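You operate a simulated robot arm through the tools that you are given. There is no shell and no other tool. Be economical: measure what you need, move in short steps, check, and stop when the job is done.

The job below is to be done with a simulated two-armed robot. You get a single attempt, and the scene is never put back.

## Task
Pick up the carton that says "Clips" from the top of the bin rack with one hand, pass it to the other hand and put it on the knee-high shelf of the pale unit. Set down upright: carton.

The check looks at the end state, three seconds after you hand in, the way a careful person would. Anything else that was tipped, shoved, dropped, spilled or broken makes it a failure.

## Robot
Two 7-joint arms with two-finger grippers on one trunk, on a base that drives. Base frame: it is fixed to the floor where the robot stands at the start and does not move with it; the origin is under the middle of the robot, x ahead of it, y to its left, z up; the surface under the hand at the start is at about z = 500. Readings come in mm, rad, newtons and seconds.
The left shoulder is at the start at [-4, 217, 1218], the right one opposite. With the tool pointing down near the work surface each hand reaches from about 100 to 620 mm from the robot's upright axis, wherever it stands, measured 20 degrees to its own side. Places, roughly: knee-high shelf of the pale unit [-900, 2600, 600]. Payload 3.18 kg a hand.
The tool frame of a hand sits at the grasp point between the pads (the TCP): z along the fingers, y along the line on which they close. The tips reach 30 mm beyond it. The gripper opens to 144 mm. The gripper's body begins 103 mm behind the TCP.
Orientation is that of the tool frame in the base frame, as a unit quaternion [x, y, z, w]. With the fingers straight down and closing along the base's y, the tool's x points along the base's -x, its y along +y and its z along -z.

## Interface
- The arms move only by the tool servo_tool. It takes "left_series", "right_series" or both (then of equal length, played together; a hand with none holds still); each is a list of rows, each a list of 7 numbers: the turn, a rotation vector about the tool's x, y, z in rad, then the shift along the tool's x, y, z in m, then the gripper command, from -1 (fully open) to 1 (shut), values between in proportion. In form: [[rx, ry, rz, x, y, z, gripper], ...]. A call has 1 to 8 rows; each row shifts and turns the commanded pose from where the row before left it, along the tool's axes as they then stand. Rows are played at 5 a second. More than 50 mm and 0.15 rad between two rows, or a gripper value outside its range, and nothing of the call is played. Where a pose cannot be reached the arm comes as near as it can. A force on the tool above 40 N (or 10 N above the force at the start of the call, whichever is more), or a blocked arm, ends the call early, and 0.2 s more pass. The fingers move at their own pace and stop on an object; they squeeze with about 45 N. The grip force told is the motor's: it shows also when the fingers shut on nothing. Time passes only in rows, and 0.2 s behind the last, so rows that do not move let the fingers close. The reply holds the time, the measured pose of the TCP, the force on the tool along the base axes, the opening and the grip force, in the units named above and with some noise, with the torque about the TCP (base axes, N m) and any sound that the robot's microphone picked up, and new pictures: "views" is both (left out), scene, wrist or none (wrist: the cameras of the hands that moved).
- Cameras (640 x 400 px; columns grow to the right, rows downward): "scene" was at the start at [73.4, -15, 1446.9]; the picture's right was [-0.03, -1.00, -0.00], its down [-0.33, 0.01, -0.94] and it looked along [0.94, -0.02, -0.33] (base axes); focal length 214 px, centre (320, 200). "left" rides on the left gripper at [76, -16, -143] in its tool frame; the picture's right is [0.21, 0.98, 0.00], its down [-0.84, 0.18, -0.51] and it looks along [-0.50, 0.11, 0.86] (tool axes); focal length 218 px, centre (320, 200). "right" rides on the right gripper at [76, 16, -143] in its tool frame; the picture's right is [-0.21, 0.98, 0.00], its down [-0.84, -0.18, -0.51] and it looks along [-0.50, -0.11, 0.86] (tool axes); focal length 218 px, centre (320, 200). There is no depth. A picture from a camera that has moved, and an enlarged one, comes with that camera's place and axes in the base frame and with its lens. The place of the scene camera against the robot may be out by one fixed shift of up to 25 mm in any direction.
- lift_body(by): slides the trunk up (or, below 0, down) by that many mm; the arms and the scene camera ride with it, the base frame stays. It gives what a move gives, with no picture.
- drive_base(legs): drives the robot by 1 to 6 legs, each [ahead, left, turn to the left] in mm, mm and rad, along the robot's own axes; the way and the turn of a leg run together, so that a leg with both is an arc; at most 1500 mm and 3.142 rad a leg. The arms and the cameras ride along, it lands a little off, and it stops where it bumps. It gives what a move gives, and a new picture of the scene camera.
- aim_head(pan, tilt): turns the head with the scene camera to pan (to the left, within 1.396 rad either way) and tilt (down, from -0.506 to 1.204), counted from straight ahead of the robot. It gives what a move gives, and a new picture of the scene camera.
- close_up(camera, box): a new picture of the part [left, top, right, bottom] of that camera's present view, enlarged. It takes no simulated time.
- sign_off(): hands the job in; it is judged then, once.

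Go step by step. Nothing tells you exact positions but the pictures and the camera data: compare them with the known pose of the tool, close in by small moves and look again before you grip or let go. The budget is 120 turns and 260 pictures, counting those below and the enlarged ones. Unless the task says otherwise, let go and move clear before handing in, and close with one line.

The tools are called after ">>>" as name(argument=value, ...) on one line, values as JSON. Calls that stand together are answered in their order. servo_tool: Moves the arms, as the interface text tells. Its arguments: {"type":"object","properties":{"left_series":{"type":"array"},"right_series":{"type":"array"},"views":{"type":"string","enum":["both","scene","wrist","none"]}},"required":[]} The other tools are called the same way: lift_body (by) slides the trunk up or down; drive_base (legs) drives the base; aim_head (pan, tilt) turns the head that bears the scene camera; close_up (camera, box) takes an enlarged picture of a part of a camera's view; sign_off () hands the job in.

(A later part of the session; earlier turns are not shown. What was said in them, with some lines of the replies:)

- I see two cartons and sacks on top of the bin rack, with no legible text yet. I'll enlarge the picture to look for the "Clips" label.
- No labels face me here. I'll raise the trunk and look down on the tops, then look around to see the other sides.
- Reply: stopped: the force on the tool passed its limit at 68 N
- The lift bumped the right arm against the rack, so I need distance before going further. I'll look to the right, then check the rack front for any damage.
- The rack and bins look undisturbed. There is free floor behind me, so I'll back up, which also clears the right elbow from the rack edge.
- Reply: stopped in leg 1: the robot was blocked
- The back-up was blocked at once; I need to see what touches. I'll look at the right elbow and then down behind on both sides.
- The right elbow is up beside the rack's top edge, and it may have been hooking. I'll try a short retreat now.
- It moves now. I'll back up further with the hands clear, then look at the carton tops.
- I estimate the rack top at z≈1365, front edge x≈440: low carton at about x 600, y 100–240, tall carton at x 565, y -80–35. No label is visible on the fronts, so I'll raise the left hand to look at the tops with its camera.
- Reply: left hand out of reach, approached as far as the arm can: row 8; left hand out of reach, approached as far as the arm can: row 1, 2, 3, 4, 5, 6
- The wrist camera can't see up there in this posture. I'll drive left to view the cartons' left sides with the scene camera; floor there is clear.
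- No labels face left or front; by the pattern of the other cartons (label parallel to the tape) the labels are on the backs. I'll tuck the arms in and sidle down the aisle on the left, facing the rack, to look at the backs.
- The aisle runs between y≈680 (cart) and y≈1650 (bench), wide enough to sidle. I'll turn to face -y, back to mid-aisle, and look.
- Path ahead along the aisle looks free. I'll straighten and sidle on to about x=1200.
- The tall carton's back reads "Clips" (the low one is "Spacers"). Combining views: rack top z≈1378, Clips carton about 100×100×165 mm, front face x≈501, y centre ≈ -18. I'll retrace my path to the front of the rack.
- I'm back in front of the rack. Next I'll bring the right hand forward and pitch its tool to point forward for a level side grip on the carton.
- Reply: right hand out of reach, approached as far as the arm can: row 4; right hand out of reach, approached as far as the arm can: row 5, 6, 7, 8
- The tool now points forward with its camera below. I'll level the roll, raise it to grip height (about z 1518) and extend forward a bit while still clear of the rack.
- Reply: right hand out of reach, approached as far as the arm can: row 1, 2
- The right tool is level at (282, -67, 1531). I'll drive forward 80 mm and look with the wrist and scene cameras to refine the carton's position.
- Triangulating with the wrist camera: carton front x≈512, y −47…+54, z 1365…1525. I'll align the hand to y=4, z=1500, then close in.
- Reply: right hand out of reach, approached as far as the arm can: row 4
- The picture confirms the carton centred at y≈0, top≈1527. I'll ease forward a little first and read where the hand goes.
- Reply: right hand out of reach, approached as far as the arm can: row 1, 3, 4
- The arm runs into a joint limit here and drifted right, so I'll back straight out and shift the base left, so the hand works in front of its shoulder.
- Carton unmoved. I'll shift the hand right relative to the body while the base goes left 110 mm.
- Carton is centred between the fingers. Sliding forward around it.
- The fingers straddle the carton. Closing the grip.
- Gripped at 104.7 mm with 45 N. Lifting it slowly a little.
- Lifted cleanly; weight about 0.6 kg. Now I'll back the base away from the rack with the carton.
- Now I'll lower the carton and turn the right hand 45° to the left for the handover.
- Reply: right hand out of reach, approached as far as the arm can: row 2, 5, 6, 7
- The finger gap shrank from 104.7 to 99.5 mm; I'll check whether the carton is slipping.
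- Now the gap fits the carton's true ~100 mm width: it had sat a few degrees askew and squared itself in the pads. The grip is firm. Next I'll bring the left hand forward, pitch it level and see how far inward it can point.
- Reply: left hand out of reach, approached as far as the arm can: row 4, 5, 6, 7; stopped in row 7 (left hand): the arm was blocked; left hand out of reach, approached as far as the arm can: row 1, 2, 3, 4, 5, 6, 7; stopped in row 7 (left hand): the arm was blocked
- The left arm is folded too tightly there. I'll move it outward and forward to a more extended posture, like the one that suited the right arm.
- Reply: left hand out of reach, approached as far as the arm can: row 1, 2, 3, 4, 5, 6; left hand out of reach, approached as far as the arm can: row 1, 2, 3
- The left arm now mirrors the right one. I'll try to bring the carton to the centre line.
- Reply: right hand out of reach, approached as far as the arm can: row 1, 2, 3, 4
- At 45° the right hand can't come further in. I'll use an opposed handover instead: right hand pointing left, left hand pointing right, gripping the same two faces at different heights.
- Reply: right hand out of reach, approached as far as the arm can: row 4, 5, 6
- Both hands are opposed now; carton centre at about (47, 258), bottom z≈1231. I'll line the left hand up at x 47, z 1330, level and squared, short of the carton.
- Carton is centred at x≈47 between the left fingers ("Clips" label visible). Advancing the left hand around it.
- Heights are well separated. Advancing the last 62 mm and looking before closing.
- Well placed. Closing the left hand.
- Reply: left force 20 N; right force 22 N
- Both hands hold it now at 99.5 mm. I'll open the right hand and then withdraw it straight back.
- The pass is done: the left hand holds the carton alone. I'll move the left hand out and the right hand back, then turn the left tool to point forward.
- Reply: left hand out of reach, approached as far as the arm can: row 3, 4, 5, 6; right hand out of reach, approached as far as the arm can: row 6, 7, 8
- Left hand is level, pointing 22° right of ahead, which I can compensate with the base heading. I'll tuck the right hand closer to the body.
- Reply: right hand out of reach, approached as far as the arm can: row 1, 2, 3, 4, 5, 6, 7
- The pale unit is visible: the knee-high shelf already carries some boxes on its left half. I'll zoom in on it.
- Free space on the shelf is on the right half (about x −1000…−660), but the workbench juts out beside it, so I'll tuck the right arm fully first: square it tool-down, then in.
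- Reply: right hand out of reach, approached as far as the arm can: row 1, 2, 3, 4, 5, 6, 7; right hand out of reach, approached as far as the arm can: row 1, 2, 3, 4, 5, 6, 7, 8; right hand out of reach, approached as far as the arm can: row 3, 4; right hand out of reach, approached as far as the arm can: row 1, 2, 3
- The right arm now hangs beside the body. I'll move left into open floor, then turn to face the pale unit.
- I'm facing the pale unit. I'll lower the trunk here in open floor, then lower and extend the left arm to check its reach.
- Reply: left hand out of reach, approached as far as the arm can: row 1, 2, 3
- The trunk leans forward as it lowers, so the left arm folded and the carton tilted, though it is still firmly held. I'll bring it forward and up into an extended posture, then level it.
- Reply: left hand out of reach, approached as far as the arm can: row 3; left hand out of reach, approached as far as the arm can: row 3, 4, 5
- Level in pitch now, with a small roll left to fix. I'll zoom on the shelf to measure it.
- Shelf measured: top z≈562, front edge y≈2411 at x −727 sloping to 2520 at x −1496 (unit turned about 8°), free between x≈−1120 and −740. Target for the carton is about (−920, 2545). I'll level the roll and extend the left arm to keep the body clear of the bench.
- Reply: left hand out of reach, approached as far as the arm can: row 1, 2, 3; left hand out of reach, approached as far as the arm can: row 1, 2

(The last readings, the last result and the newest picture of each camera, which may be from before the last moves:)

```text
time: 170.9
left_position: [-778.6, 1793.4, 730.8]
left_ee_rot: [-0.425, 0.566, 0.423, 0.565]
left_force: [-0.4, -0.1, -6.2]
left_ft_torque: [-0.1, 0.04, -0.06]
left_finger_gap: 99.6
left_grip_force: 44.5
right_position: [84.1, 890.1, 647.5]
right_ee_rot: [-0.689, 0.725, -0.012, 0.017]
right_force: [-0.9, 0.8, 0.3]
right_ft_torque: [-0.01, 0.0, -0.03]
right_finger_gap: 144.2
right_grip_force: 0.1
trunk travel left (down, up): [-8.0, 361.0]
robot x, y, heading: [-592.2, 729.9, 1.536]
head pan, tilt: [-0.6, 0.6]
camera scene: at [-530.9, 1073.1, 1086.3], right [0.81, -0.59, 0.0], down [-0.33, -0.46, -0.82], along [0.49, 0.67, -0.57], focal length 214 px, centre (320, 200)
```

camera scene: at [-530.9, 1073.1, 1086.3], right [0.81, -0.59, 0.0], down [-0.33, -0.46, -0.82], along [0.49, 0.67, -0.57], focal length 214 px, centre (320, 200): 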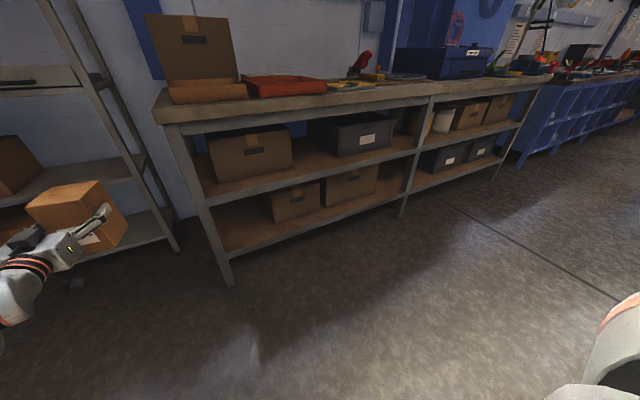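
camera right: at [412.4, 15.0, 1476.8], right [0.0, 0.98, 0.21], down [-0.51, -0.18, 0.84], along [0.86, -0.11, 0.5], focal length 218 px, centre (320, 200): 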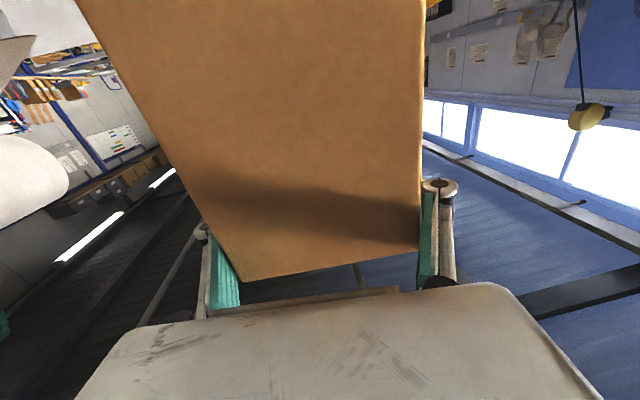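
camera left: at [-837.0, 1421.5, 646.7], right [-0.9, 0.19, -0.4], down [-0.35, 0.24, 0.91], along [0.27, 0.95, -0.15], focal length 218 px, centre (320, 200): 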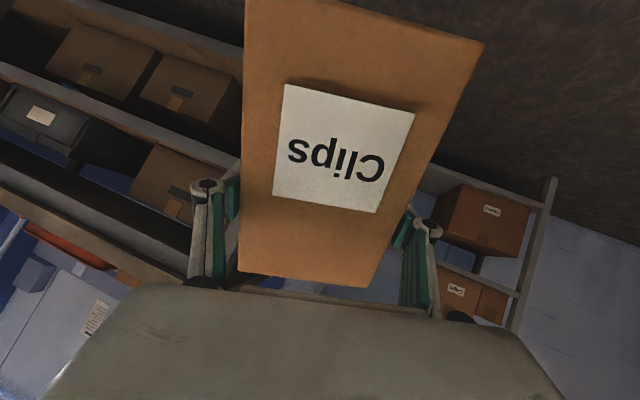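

Everything is clear. I'll shift left and drive forward until the carton is just short of the shelf edge, then look again.

>>> drive_base(legs=[[0, 155, 0], [480, 0, 0]])

>>> aim_head(pan=0.15, tilt=0.45)

>>> close_up(camera="left", box=[0, 0, 640, 400])

```text
time: 175.4
left_position: [-907.2, 2287.8, 729.2]
left_ee_rot: [-0.425, 0.567, 0.421, 0.566]
left_force: [0.7, -0.9, -6.6]
left_ft_torque: [-0.1, 0.0, 0.01]
left_finger_gap: 99.4
left_grip_force: 45.2
right_position: [-49.6, 1381.7, 647.5]
right_ee_rot: [-0.686, 0.727, -0.012, 0.018]
right_force: [-0.4, -0.3, 0.7]
right_ft_torque: [-0.01, 0.0, -0.01]
right_finger_gap: 143.8
right_grip_force: 0.1
trunk travel left (down, up): [-8.0, 361.0]
robot x, y, heading: [-730.8, 1226.5, 1.532]
head pan, tilt: [-0.6, 0.6]
camera scene: at [-663.4, 1568.3, 1086.2], right [0.8, -0.6, 0.0], down [-0.34, -0.45, -0.82], along [0.49, 0.66, -0.57], focal length 214 px, centre (320, 200)
```

scene: 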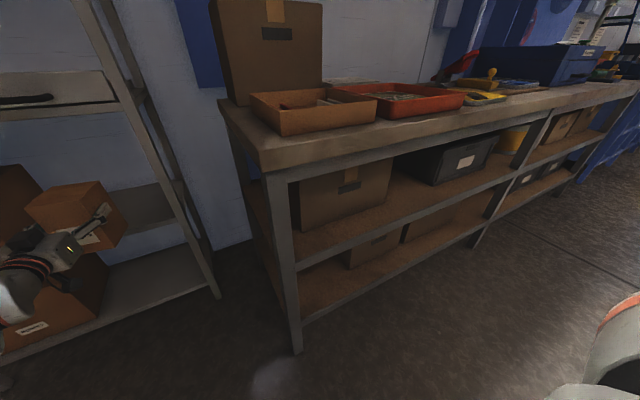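

```text
time: 176.5
left_position: [-905.7, 2289.1, 730.0]
left_ee_rot: [-0.424, 0.567, 0.421, 0.566]
left_force: [0.3, 0.5, -7.2]
left_ft_torque: [-0.08, 0.04, 0.02]
left_finger_gap: 99.2
left_grip_force: 44.6
right_position: [-49.8, 1381.0, 647.8]
right_ee_rot: [-0.686, 0.727, -0.012, 0.018]
right_force: [-0.6, -0.1, 0.3]
right_ft_torque: [0.03, -0.03, 0.01]
right_finger_gap: 143.9
right_grip_force: 0.0
trunk travel left (down, up): [-8.0, 361.0]
robot x, y, heading: [-727.7, 1222.2, 1.532]
head pan, tilt: [0.15, 0.45]
camera scene: at [-726.3, 1588.4, 1099.8], right [0.99, 0.11, 0.0], down [0.05, -0.43, -0.9], along [-0.1, 0.89, -0.44], focal length 214 px, centre (320, 200)
```

scene: 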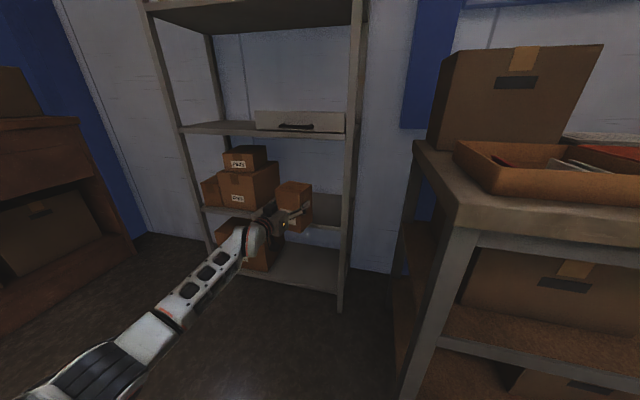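

```text
1.00 times, centred on (320, 200) of left (not enlarged: the box is as wide or as high as the picture)
camera zoom: at [-932.5, 2148.8, 654.8], right [-0.94, 0.28, -0.21], down [-0.32, -0.43, 0.84], along [0.14, 0.86, 0.49], focal length 218 px, centre (320, 200)
```

zoom: 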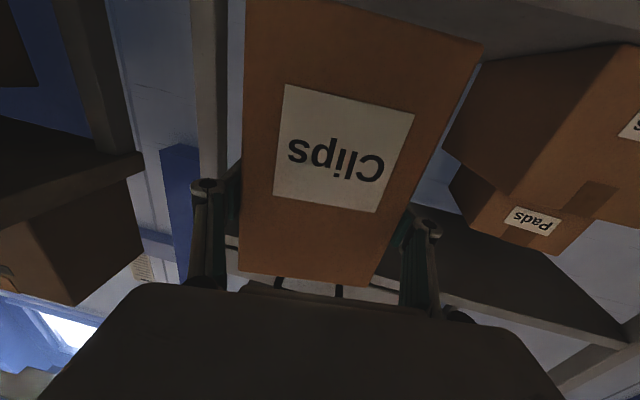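

>>> close_up(camera="scene", box=[190, 110, 370, 260])

```text
2.67 times, centred on (280, 185) of scene
camera zoom: at [-726.3, 1588.4, 1099.8], right [0.99, 0.11, 0.0], down [0.05, -0.43, -0.9], along [-0.1, 0.89, -0.44], focal length 572 px, centre (427, 240)
```

zoom: 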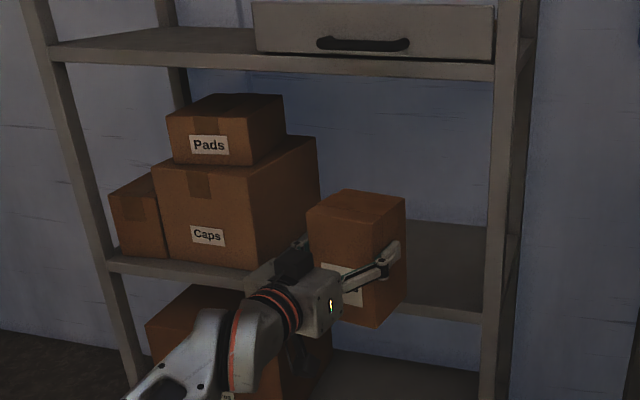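

Path into the shelf is clear: carton bottom z≈630 over shelf ≈557, gaps on both sides over 100 mm. Driving forward 250 mm.

>>> drive_base(legs=[[250, 0, 0]])

>>> close_up(camera="scene", box=[150, 90, 390, 290])

>>> close_up(camera="left", box=[0, 0, 640, 400])

```text
time: 178.4
left_position: [-897.1, 2542.4, 729.1]
left_ee_rot: [-0.424, 0.567, 0.422, 0.566]
left_force: [0.0, 0.4, -8.0]
left_ft_torque: [-0.07, 0.03, 0.0]
left_finger_gap: 99.5
left_grip_force: 44.9
right_position: [-40.1, 1634.2, 646.9]
right_ee_rot: [-0.686, 0.727, -0.014, 0.018]
right_force: [-1.1, -1.1, -0.3]
right_ft_torque: [-0.03, 0.01, 0.01]
right_finger_gap: 144.1
right_grip_force: 0.2
trunk travel left (down, up): [-8.0, 361.0]
robot x, y, heading: [-716.8, 1477.0, 1.53]
head pan, tilt: [0.15, 0.45]
camera scene: at [-716.7, 1841.8, 1099.7], right [0.99, 0.11, 0.0], down [0.05, -0.43, -0.9], along [-0.1, 0.89, -0.44], focal length 214 px, centre (320, 200)
```

scene: 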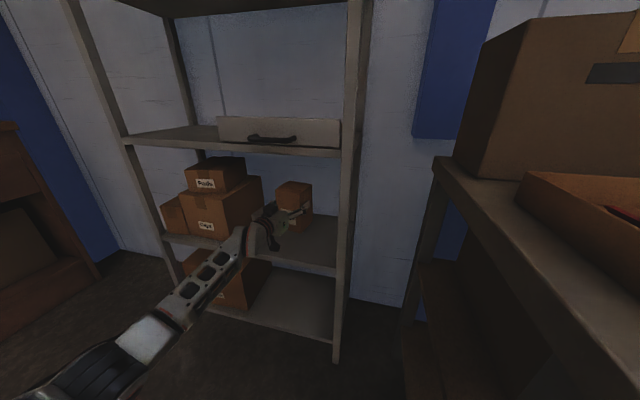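

```text
2.00 times, centred on (270, 190) of scene
camera zoom: at [-716.7, 1841.8, 1099.7], right [0.99, 0.11, 0.0], down [0.05, -0.43, -0.9], along [-0.1, 0.89, -0.44], focal length 429 px, centre (420, 220)
```

zoom: 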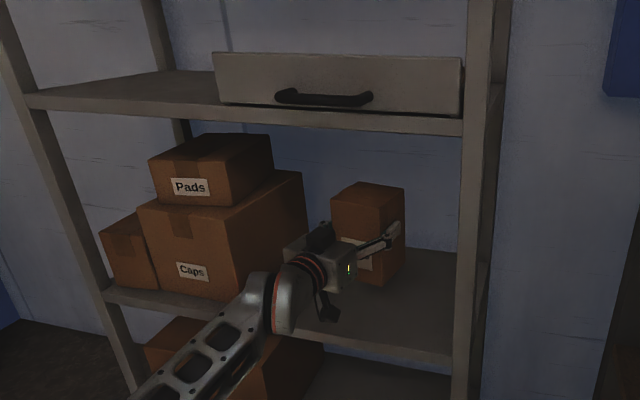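

```text
1.00 times, centred on (320, 200) of left (not enlarged: the box is as wide or as high as the picture)
camera zoom: at [-922.6, 2402.0, 654.4], right [-0.94, 0.28, -0.21], down [-0.32, -0.43, 0.84], along [0.14, 0.86, 0.49], focal length 218 px, centre (320, 200)
```

zoom: 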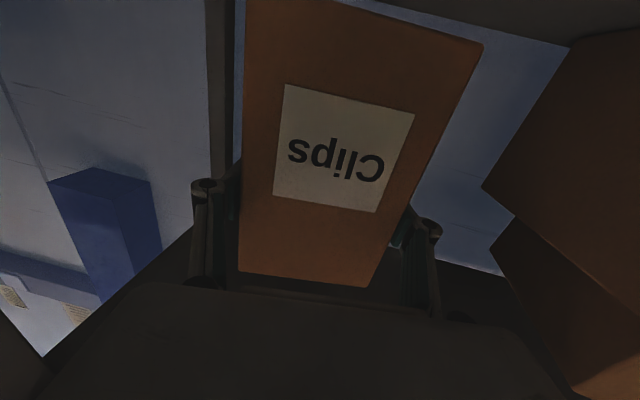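

The carton is over the shelf, well inside the front edge. Lowering in steps.

>>> servo_tool(left_series=[[0, 0, 0, 0.014, 0, 0, 1], [0, 0, 0, 0.014, 0, 0, 1], [0, 0, 0, 0.012, 0, 0, 1], [0, 0, 0, 0.01, 0, 0, 1]], views="none")

>>> close_up(camera="scene", box=[230, 150, 350, 260])

```text
time: 179.4
left_position: [-897.6, 2542.3, 678.6]
left_ee_rot: [-0.424, 0.568, 0.421, 0.566]
left_force: [0.2, 1.1, -6.7]
left_ft_torque: [-0.12, 0.04, 0.03]
left_finger_gap: 99.6
left_grip_force: 44.4
right_position: [-39.9, 1633.4, 648.0]
right_ee_rot: [-0.686, 0.727, -0.013, 0.018]
right_force: [0.2, -0.3, -0.4]
right_ft_torque: [0.02, 0.03, -0.04]
right_finger_gap: 144.1
right_grip_force: 0.0
trunk travel left (down, up): [-8.0, 361.0]
robot x, y, heading: [-717.7, 1479.0, 1.533]
head pan, tilt: [0.15, 0.45]
```

```text
3.64 times, centred on (290, 205) of scene
camera zoom: at [-716.7, 1841.6, 1099.8], right [0.99, 0.11, 0.0], down [0.05, -0.43, -0.9], along [-0.1, 0.89, -0.44], focal length 780 px, centre (429, 182)
```

zoom: 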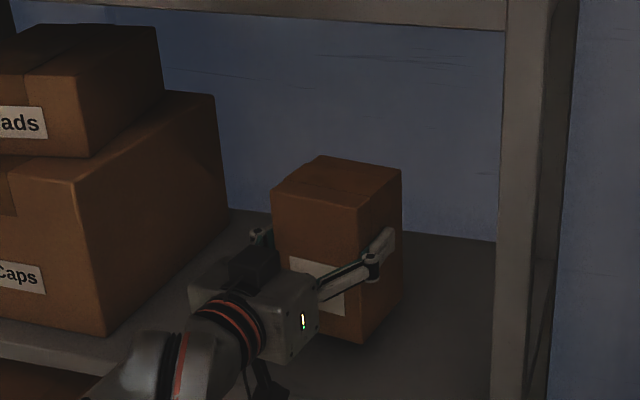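

>>> servo_tool(left_series=[[0, 0, 0, 0.004, 0, 0, 1], [0, 0, 0, 0.004, 0, 0, 1], [0, 0, 0, 0.004, 0, 0, 1]], views="none")

```text
time: 180.2
left_position: [-897.8, 2541.6, 667.2]
left_ee_rot: [-0.425, 0.567, 0.422, 0.566]
left_force: [0.1, 0.0, -6.2]
left_ft_torque: [-0.13, 0.04, 0.01]
left_finger_gap: 99.6
left_grip_force: 44.5
right_position: [-38.8, 1634.6, 648.9]
right_ee_rot: [-0.686, 0.728, -0.013, 0.018]
right_force: [0.5, -0.2, -0.1]
right_ft_torque: [-0.01, 0.0, 0.02]
right_finger_gap: 144.1
right_grip_force: 0.0
trunk travel left (down, up): [-8.0, 361.0]
robot x, y, heading: [-717.8, 1479.3, 1.532]
head pan, tilt: [0.15, 0.45]
```

>>> servo_tool(left_series=[[0, 0, 0, 0.003, 0, 0, 1], [0, 0, 0, 0.003, 0, 0, 1]], views="none")

>>> servo_tool(left_series=[[0, 0, 0, 0.003, 0, 0, 1]], views="none")

>>> close_up(camera="scene", box=[230, 150, 350, 260])

```text
time: 180.8
left_position: [-896.1, 2541.8, 660.8]
left_ee_rot: [-0.424, 0.568, 0.421, 0.566]
left_force: [0.0, -0.6, -6.4]
left_ft_torque: [-0.07, 0.01, 0.0]
left_finger_gap: 99.3
left_grip_force: 45.1
right_position: [-39.9, 1634.2, 645.6]
right_ee_rot: [-0.686, 0.727, -0.013, 0.018]
right_force: [-0.1, -0.6, 0.0]
right_ft_torque: [0.01, 0.03, -0.03]
right_finger_gap: 143.9
right_grip_force: 0.1
trunk travel left (down, up): [-8.0, 361.0]
robot x, y, heading: [-718.7, 1479.9, 1.531]
head pan, tilt: [0.15, 0.45]
```

```text
time: 181.2
left_position: [-896.4, 2541.4, 661.3]
left_ee_rot: [-0.423, 0.567, 0.422, 0.567]
left_force: [-0.2, 0.1, -2.8]
left_ft_torque: [0.15, 0.09, -0.02]
left_finger_gap: 99.5
left_grip_force: 45.1
right_position: [-40.7, 1633.8, 648.9]
right_ee_rot: [-0.686, 0.727, -0.013, 0.018]
right_force: [0.2, 0.6, -0.7]
right_ft_torque: [0.01, -0.01, -0.03]
right_finger_gap: 143.9
right_grip_force: 0.0
trunk travel left (down, up): [-8.0, 361.0]
robot x, y, heading: [-717.3, 1479.6, 1.53]
head pan, tilt: [0.15, 0.45]
```

```text
3.64 times, centred on (290, 205) of scene
camera zoom: at [-716.6, 1840.9, 1100.2], right [0.99, 0.11, 0.0], down [0.05, -0.43, -0.9], along [-0.1, 0.89, -0.44], focal length 780 px, centre (429, 182)
```

zoom: 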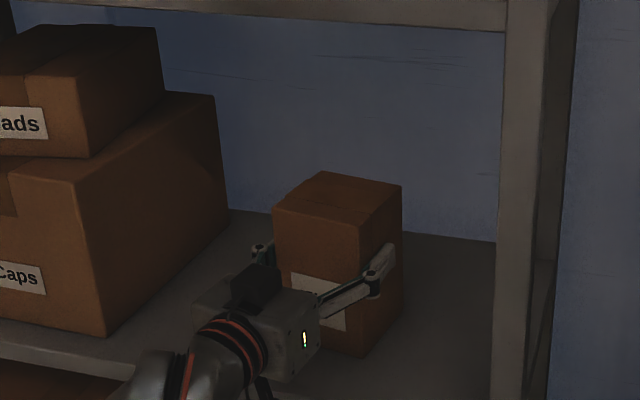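

First contact is felt at TCP z≈661 (force eased from −6.4 to −2.8). Settling 3 mm more.

>>> servo_tool(left_series=[[0, 0, 0, 0.002, 0, 0, 1], [0, 0, 0, 0.001, 0, 0, 1]], views="wrist")

```text
time: 181.8
left_position: [-895.9, 2541.0, 660.3]
left_ee_rot: [-0.423, 0.567, 0.423, 0.566]
left_force: [-0.5, 1.6, 2.9]
left_ft_torque: [0.68, 0.34, 0.02]
left_finger_gap: 99.6
left_grip_force: 44.8
right_position: [-40.9, 1634.0, 648.1]
right_ee_rot: [-0.686, 0.727, -0.012, 0.019]
right_force: [-0.3, -0.5, 1.2]
right_ft_torque: [0.03, 0.03, -0.02]
right_finger_gap: 144.0
right_grip_force: 0.1
trunk travel left (down, up): [-8.0, 361.0]
robot x, y, heading: [-716.9, 1477.8, 1.534]
head pan, tilt: [0.15, 0.45]
camera left: at [-922.6, 2401.3, 585.2], right [-0.94, 0.28, -0.21], down [-0.32, -0.44, 0.84], along [0.14, 0.86, 0.5], focal length 218 px, centre (320, 200)
```

left: 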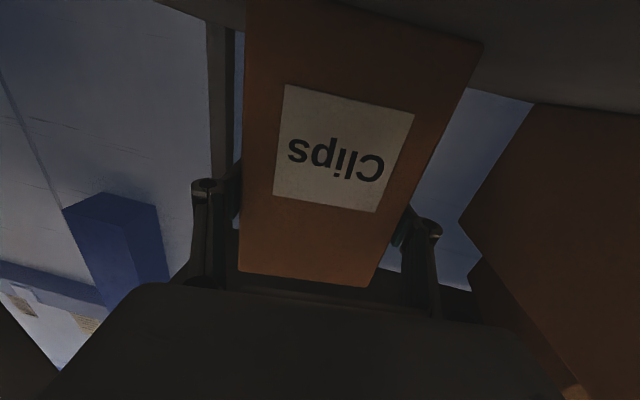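

Contact is at the carton's back bottom edge, so it's a hair nose-down. I'll pitch up about 1° and settle before releasing.

>>> servo_tool(left_series=[[0, -0.015, 0, 0.001, 0, 0, 1], [0, 0, 0, 0.001, 0, 0, 1], [0, 0, 0, 0, 0, 0, 1]], views="none")

```text
time: 182.6
left_position: [-896.0, 2540.8, 662.4]
left_ee_rot: [-0.42, 0.562, 0.426, 0.571]
left_force: [-3.6, -0.4, 13.1]
left_ft_torque: [-0.86, 0.53, -0.08]
left_finger_gap: 99.4
left_grip_force: 44.9
right_position: [-40.6, 1632.6, 647.3]
right_ee_rot: [-0.687, 0.727, -0.012, 0.019]
right_force: [-1.2, 0.4, -0.1]
right_ft_torque: [0.0, 0.01, -0.01]
right_finger_gap: 144.3
right_grip_force: 0.0
trunk travel left (down, up): [-8.0, 361.0]
robot x, y, heading: [-718.7, 1477.0, 1.532]
head pan, tilt: [0.15, 0.45]
```

Now it bears toward the front, so the level is between the two. I'll back off slightly and open the hand gently.

>>> servo_tool(left_series=[[0, 0.007, 0, -0.0005, 0, 0, 1], [0, 0, 0, 0, 0, 0, 1], [0, 0, 0, 0, 0, 0, 0.25], [0, 0, 0, 0, 0, 0, 0.0], [0, 0, 0, 0, 0, 0, -1], [0, 0, 0, 0, 0, 0, -1], [0, 0, 0, 0, 0, 0, -1]], views="both")

>>> close_up(camera="scene", box=[230, 150, 350, 260])

```text
time: 184.2
left_position: [-897.5, 2539.6, 655.9]
left_ee_rot: [-0.422, 0.566, 0.422, 0.569]
left_force: [-0.3, 0.2, -0.5]
left_ft_torque: [-0.01, -0.02, 0.01]
left_finger_gap: 144.4
left_grip_force: 0.0
right_position: [-39.1, 1634.6, 647.3]
right_ee_rot: [-0.687, 0.727, -0.011, 0.018]
right_force: [-0.3, -0.1, 0.3]
right_ft_torque: [0.01, 0.02, 0.0]
right_finger_gap: 143.8
right_grip_force: 0.1
trunk travel left (down, up): [-8.0, 361.0]
robot x, y, heading: [-720.2, 1477.6, 1.534]
head pan, tilt: [0.15, 0.45]
camera scene: at [-716.5, 1840.7, 1100.1], right [0.99, 0.11, 0.0], down [0.05, -0.43, -0.9], along [-0.1, 0.89, -0.44], focal length 214 px, centre (320, 200)
camera left: at [-921.8, 2401.0, 579.3], right [-0.94, 0.28, -0.21], down [-0.32, -0.44, 0.84], along [0.14, 0.85, 0.5], focal length 218 px, centre (320, 200)
```

scene: 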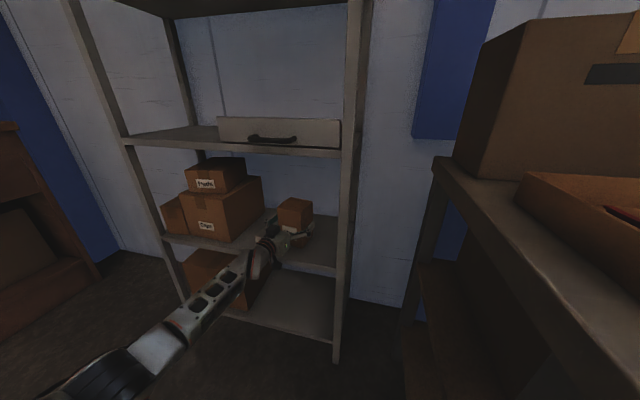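
left: 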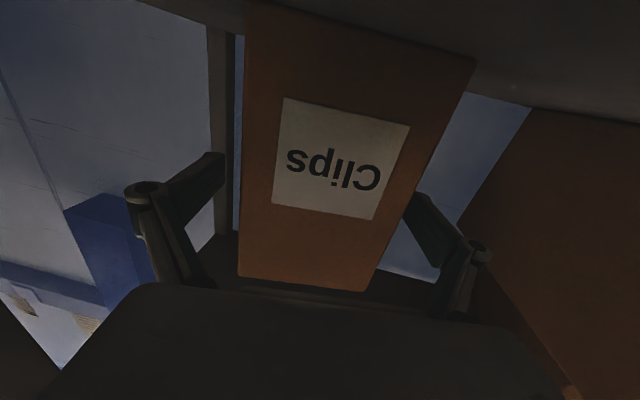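

```text
3.64 times, centred on (290, 205) of scene
camera zoom: at [-716.5, 1840.7, 1100.1], right [0.99, 0.11, 0.0], down [0.05, -0.43, -0.9], along [-0.1, 0.89, -0.44], focal length 780 px, centre (429, 182)
```

zoom: 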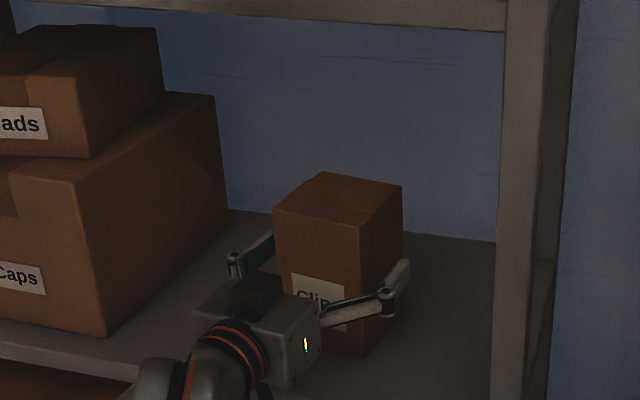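

The carton stands by itself, released. I'll raise the hand a few mm and back the base out along the finger direction.

>>> servo_tool(left_series=[[0, 0, 0, -0.005, 0, 0, -1], [0, 0, 0, 0, 0, 0, -1]], views="none")

>>> drive_base(legs=[[-145, 37, 0]])

>>> close_up(camera="scene", box=[200, 110, 380, 270])

```text
time: 184.8
left_position: [-896.5, 2540.9, 661.5]
left_ee_rot: [-0.422, 0.565, 0.423, 0.569]
left_force: [-0.4, 0.0, -0.4]
left_ft_torque: [0.02, 0.0, 0.0]
left_finger_gap: 144.2
left_grip_force: 0.1
right_position: [-40.5, 1633.4, 647.4]
right_ee_rot: [-0.687, 0.727, -0.013, 0.018]
right_force: [0.1, -0.8, -0.5]
right_ft_torque: [-0.01, 0.01, -0.01]
right_finger_gap: 144.0
right_grip_force: 0.1
trunk travel left (down, up): [-8.0, 361.0]
robot x, y, heading: [-720.0, 1476.6, 1.537]
head pan, tilt: [0.15, 0.45]
```

```text
time: 186.1
left_position: [-939.9, 2402.5, 662.6]
left_ee_rot: [-0.423, 0.564, 0.424, 0.568]
left_force: [-0.1, 0.0, 0.9]
left_ft_torque: [-0.05, 0.05, 0.0]
left_finger_gap: 143.8
left_grip_force: 0.1
right_position: [-84.8, 1496.4, 648.8]
right_ee_rot: [-0.687, 0.726, -0.012, 0.018]
right_force: [-0.5, -0.1, -0.7]
right_ft_torque: [0.04, 0.0, 0.02]
right_finger_gap: 143.8
right_grip_force: 0.0
trunk travel left (down, up): [-8.0, 361.0]
robot x, y, heading: [-757.9, 1342.0, 1.535]
head pan, tilt: [0.15, 0.45]
camera scene: at [-759.0, 1702.2, 1100.4], right [0.99, 0.11, 0.0], down [0.05, -0.43, -0.9], along [-0.1, 0.89, -0.43], focal length 214 px, centre (320, 200)
```

scene: 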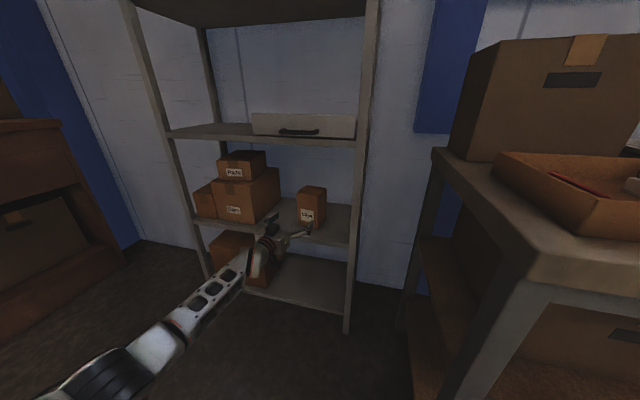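

```text
2.50 times, centred on (290, 190) of scene
camera zoom: at [-759.0, 1702.2, 1100.4], right [0.99, 0.11, 0.0], down [0.05, -0.43, -0.9], along [-0.1, 0.89, -0.43], focal length 536 px, centre (395, 225)
```

zoom: 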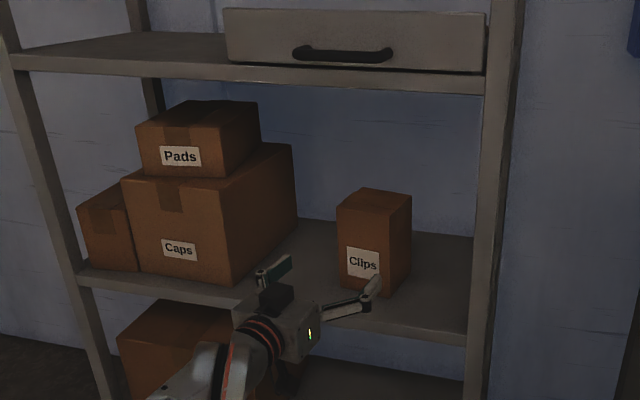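

The "Clips" carton stands upright on the knee-high shelf and the hand is out of it. I'll back away further and take a last look.

>>> drive_base(legs=[[-300, 30, 0]])

>>> close_up(camera="scene", box=[200, 110, 380, 270])

```text
time: 188.2
left_position: [-980.0, 2102.6, 660.6]
left_ee_rot: [-0.422, 0.565, 0.423, 0.569]
left_force: [0.1, -0.1, -0.2]
left_ft_torque: [-0.03, 0.0, 0.03]
left_finger_gap: 143.9
left_grip_force: 0.2
right_position: [-123.5, 1196.0, 647.2]
right_ee_rot: [-0.687, 0.727, -0.013, 0.018]
right_force: [0.6, -0.6, -0.1]
right_ft_torque: [0.02, 0.0, 0.02]
right_finger_gap: 143.8
right_grip_force: 0.1
trunk travel left (down, up): [-8.0, 361.0]
robot x, y, heading: [-799.8, 1041.0, 1.534]
head pan, tilt: [0.15, 0.45]
camera scene: at [-799.9, 1401.9, 1100.3], right [0.99, 0.11, 0.0], down [0.05, -0.43, -0.9], along [-0.1, 0.89, -0.43], focal length 214 px, centre (320, 200)
```

scene: 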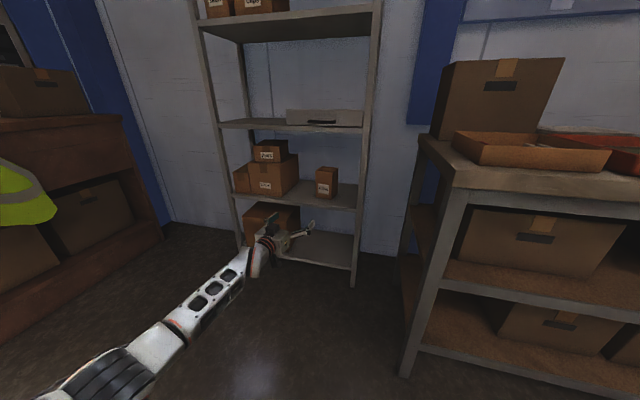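

```text
2.50 times, centred on (290, 190) of scene
camera zoom: at [-799.9, 1401.9, 1100.3], right [0.99, 0.11, 0.0], down [0.05, -0.43, -0.9], along [-0.1, 0.89, -0.43], focal length 536 px, centre (395, 225)
```

zoom: 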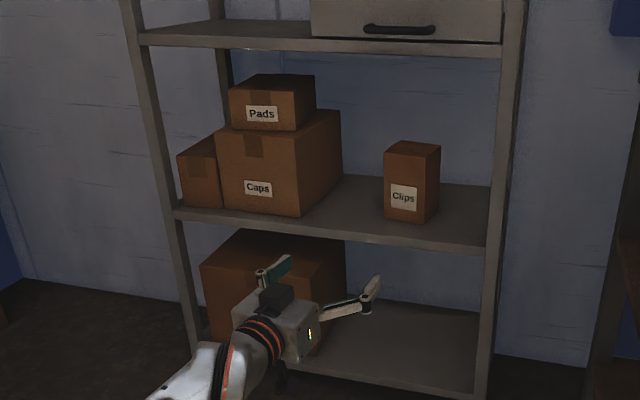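

The carton stands upright on the shelf, label readable, nothing near it disturbed, and both hands are clear. Handing in.

>>> sign_off()

```text
The job is handed in.
```

The "Clips" carton was picked from the rack top with the right hand, passed to the left, and now stands upright on the knee-high shelf of the pale unit; early on, the right arm bumped the rack (68 N on the tool) while I raised the trunk, and nothing looked moved in the pictures afterwards.
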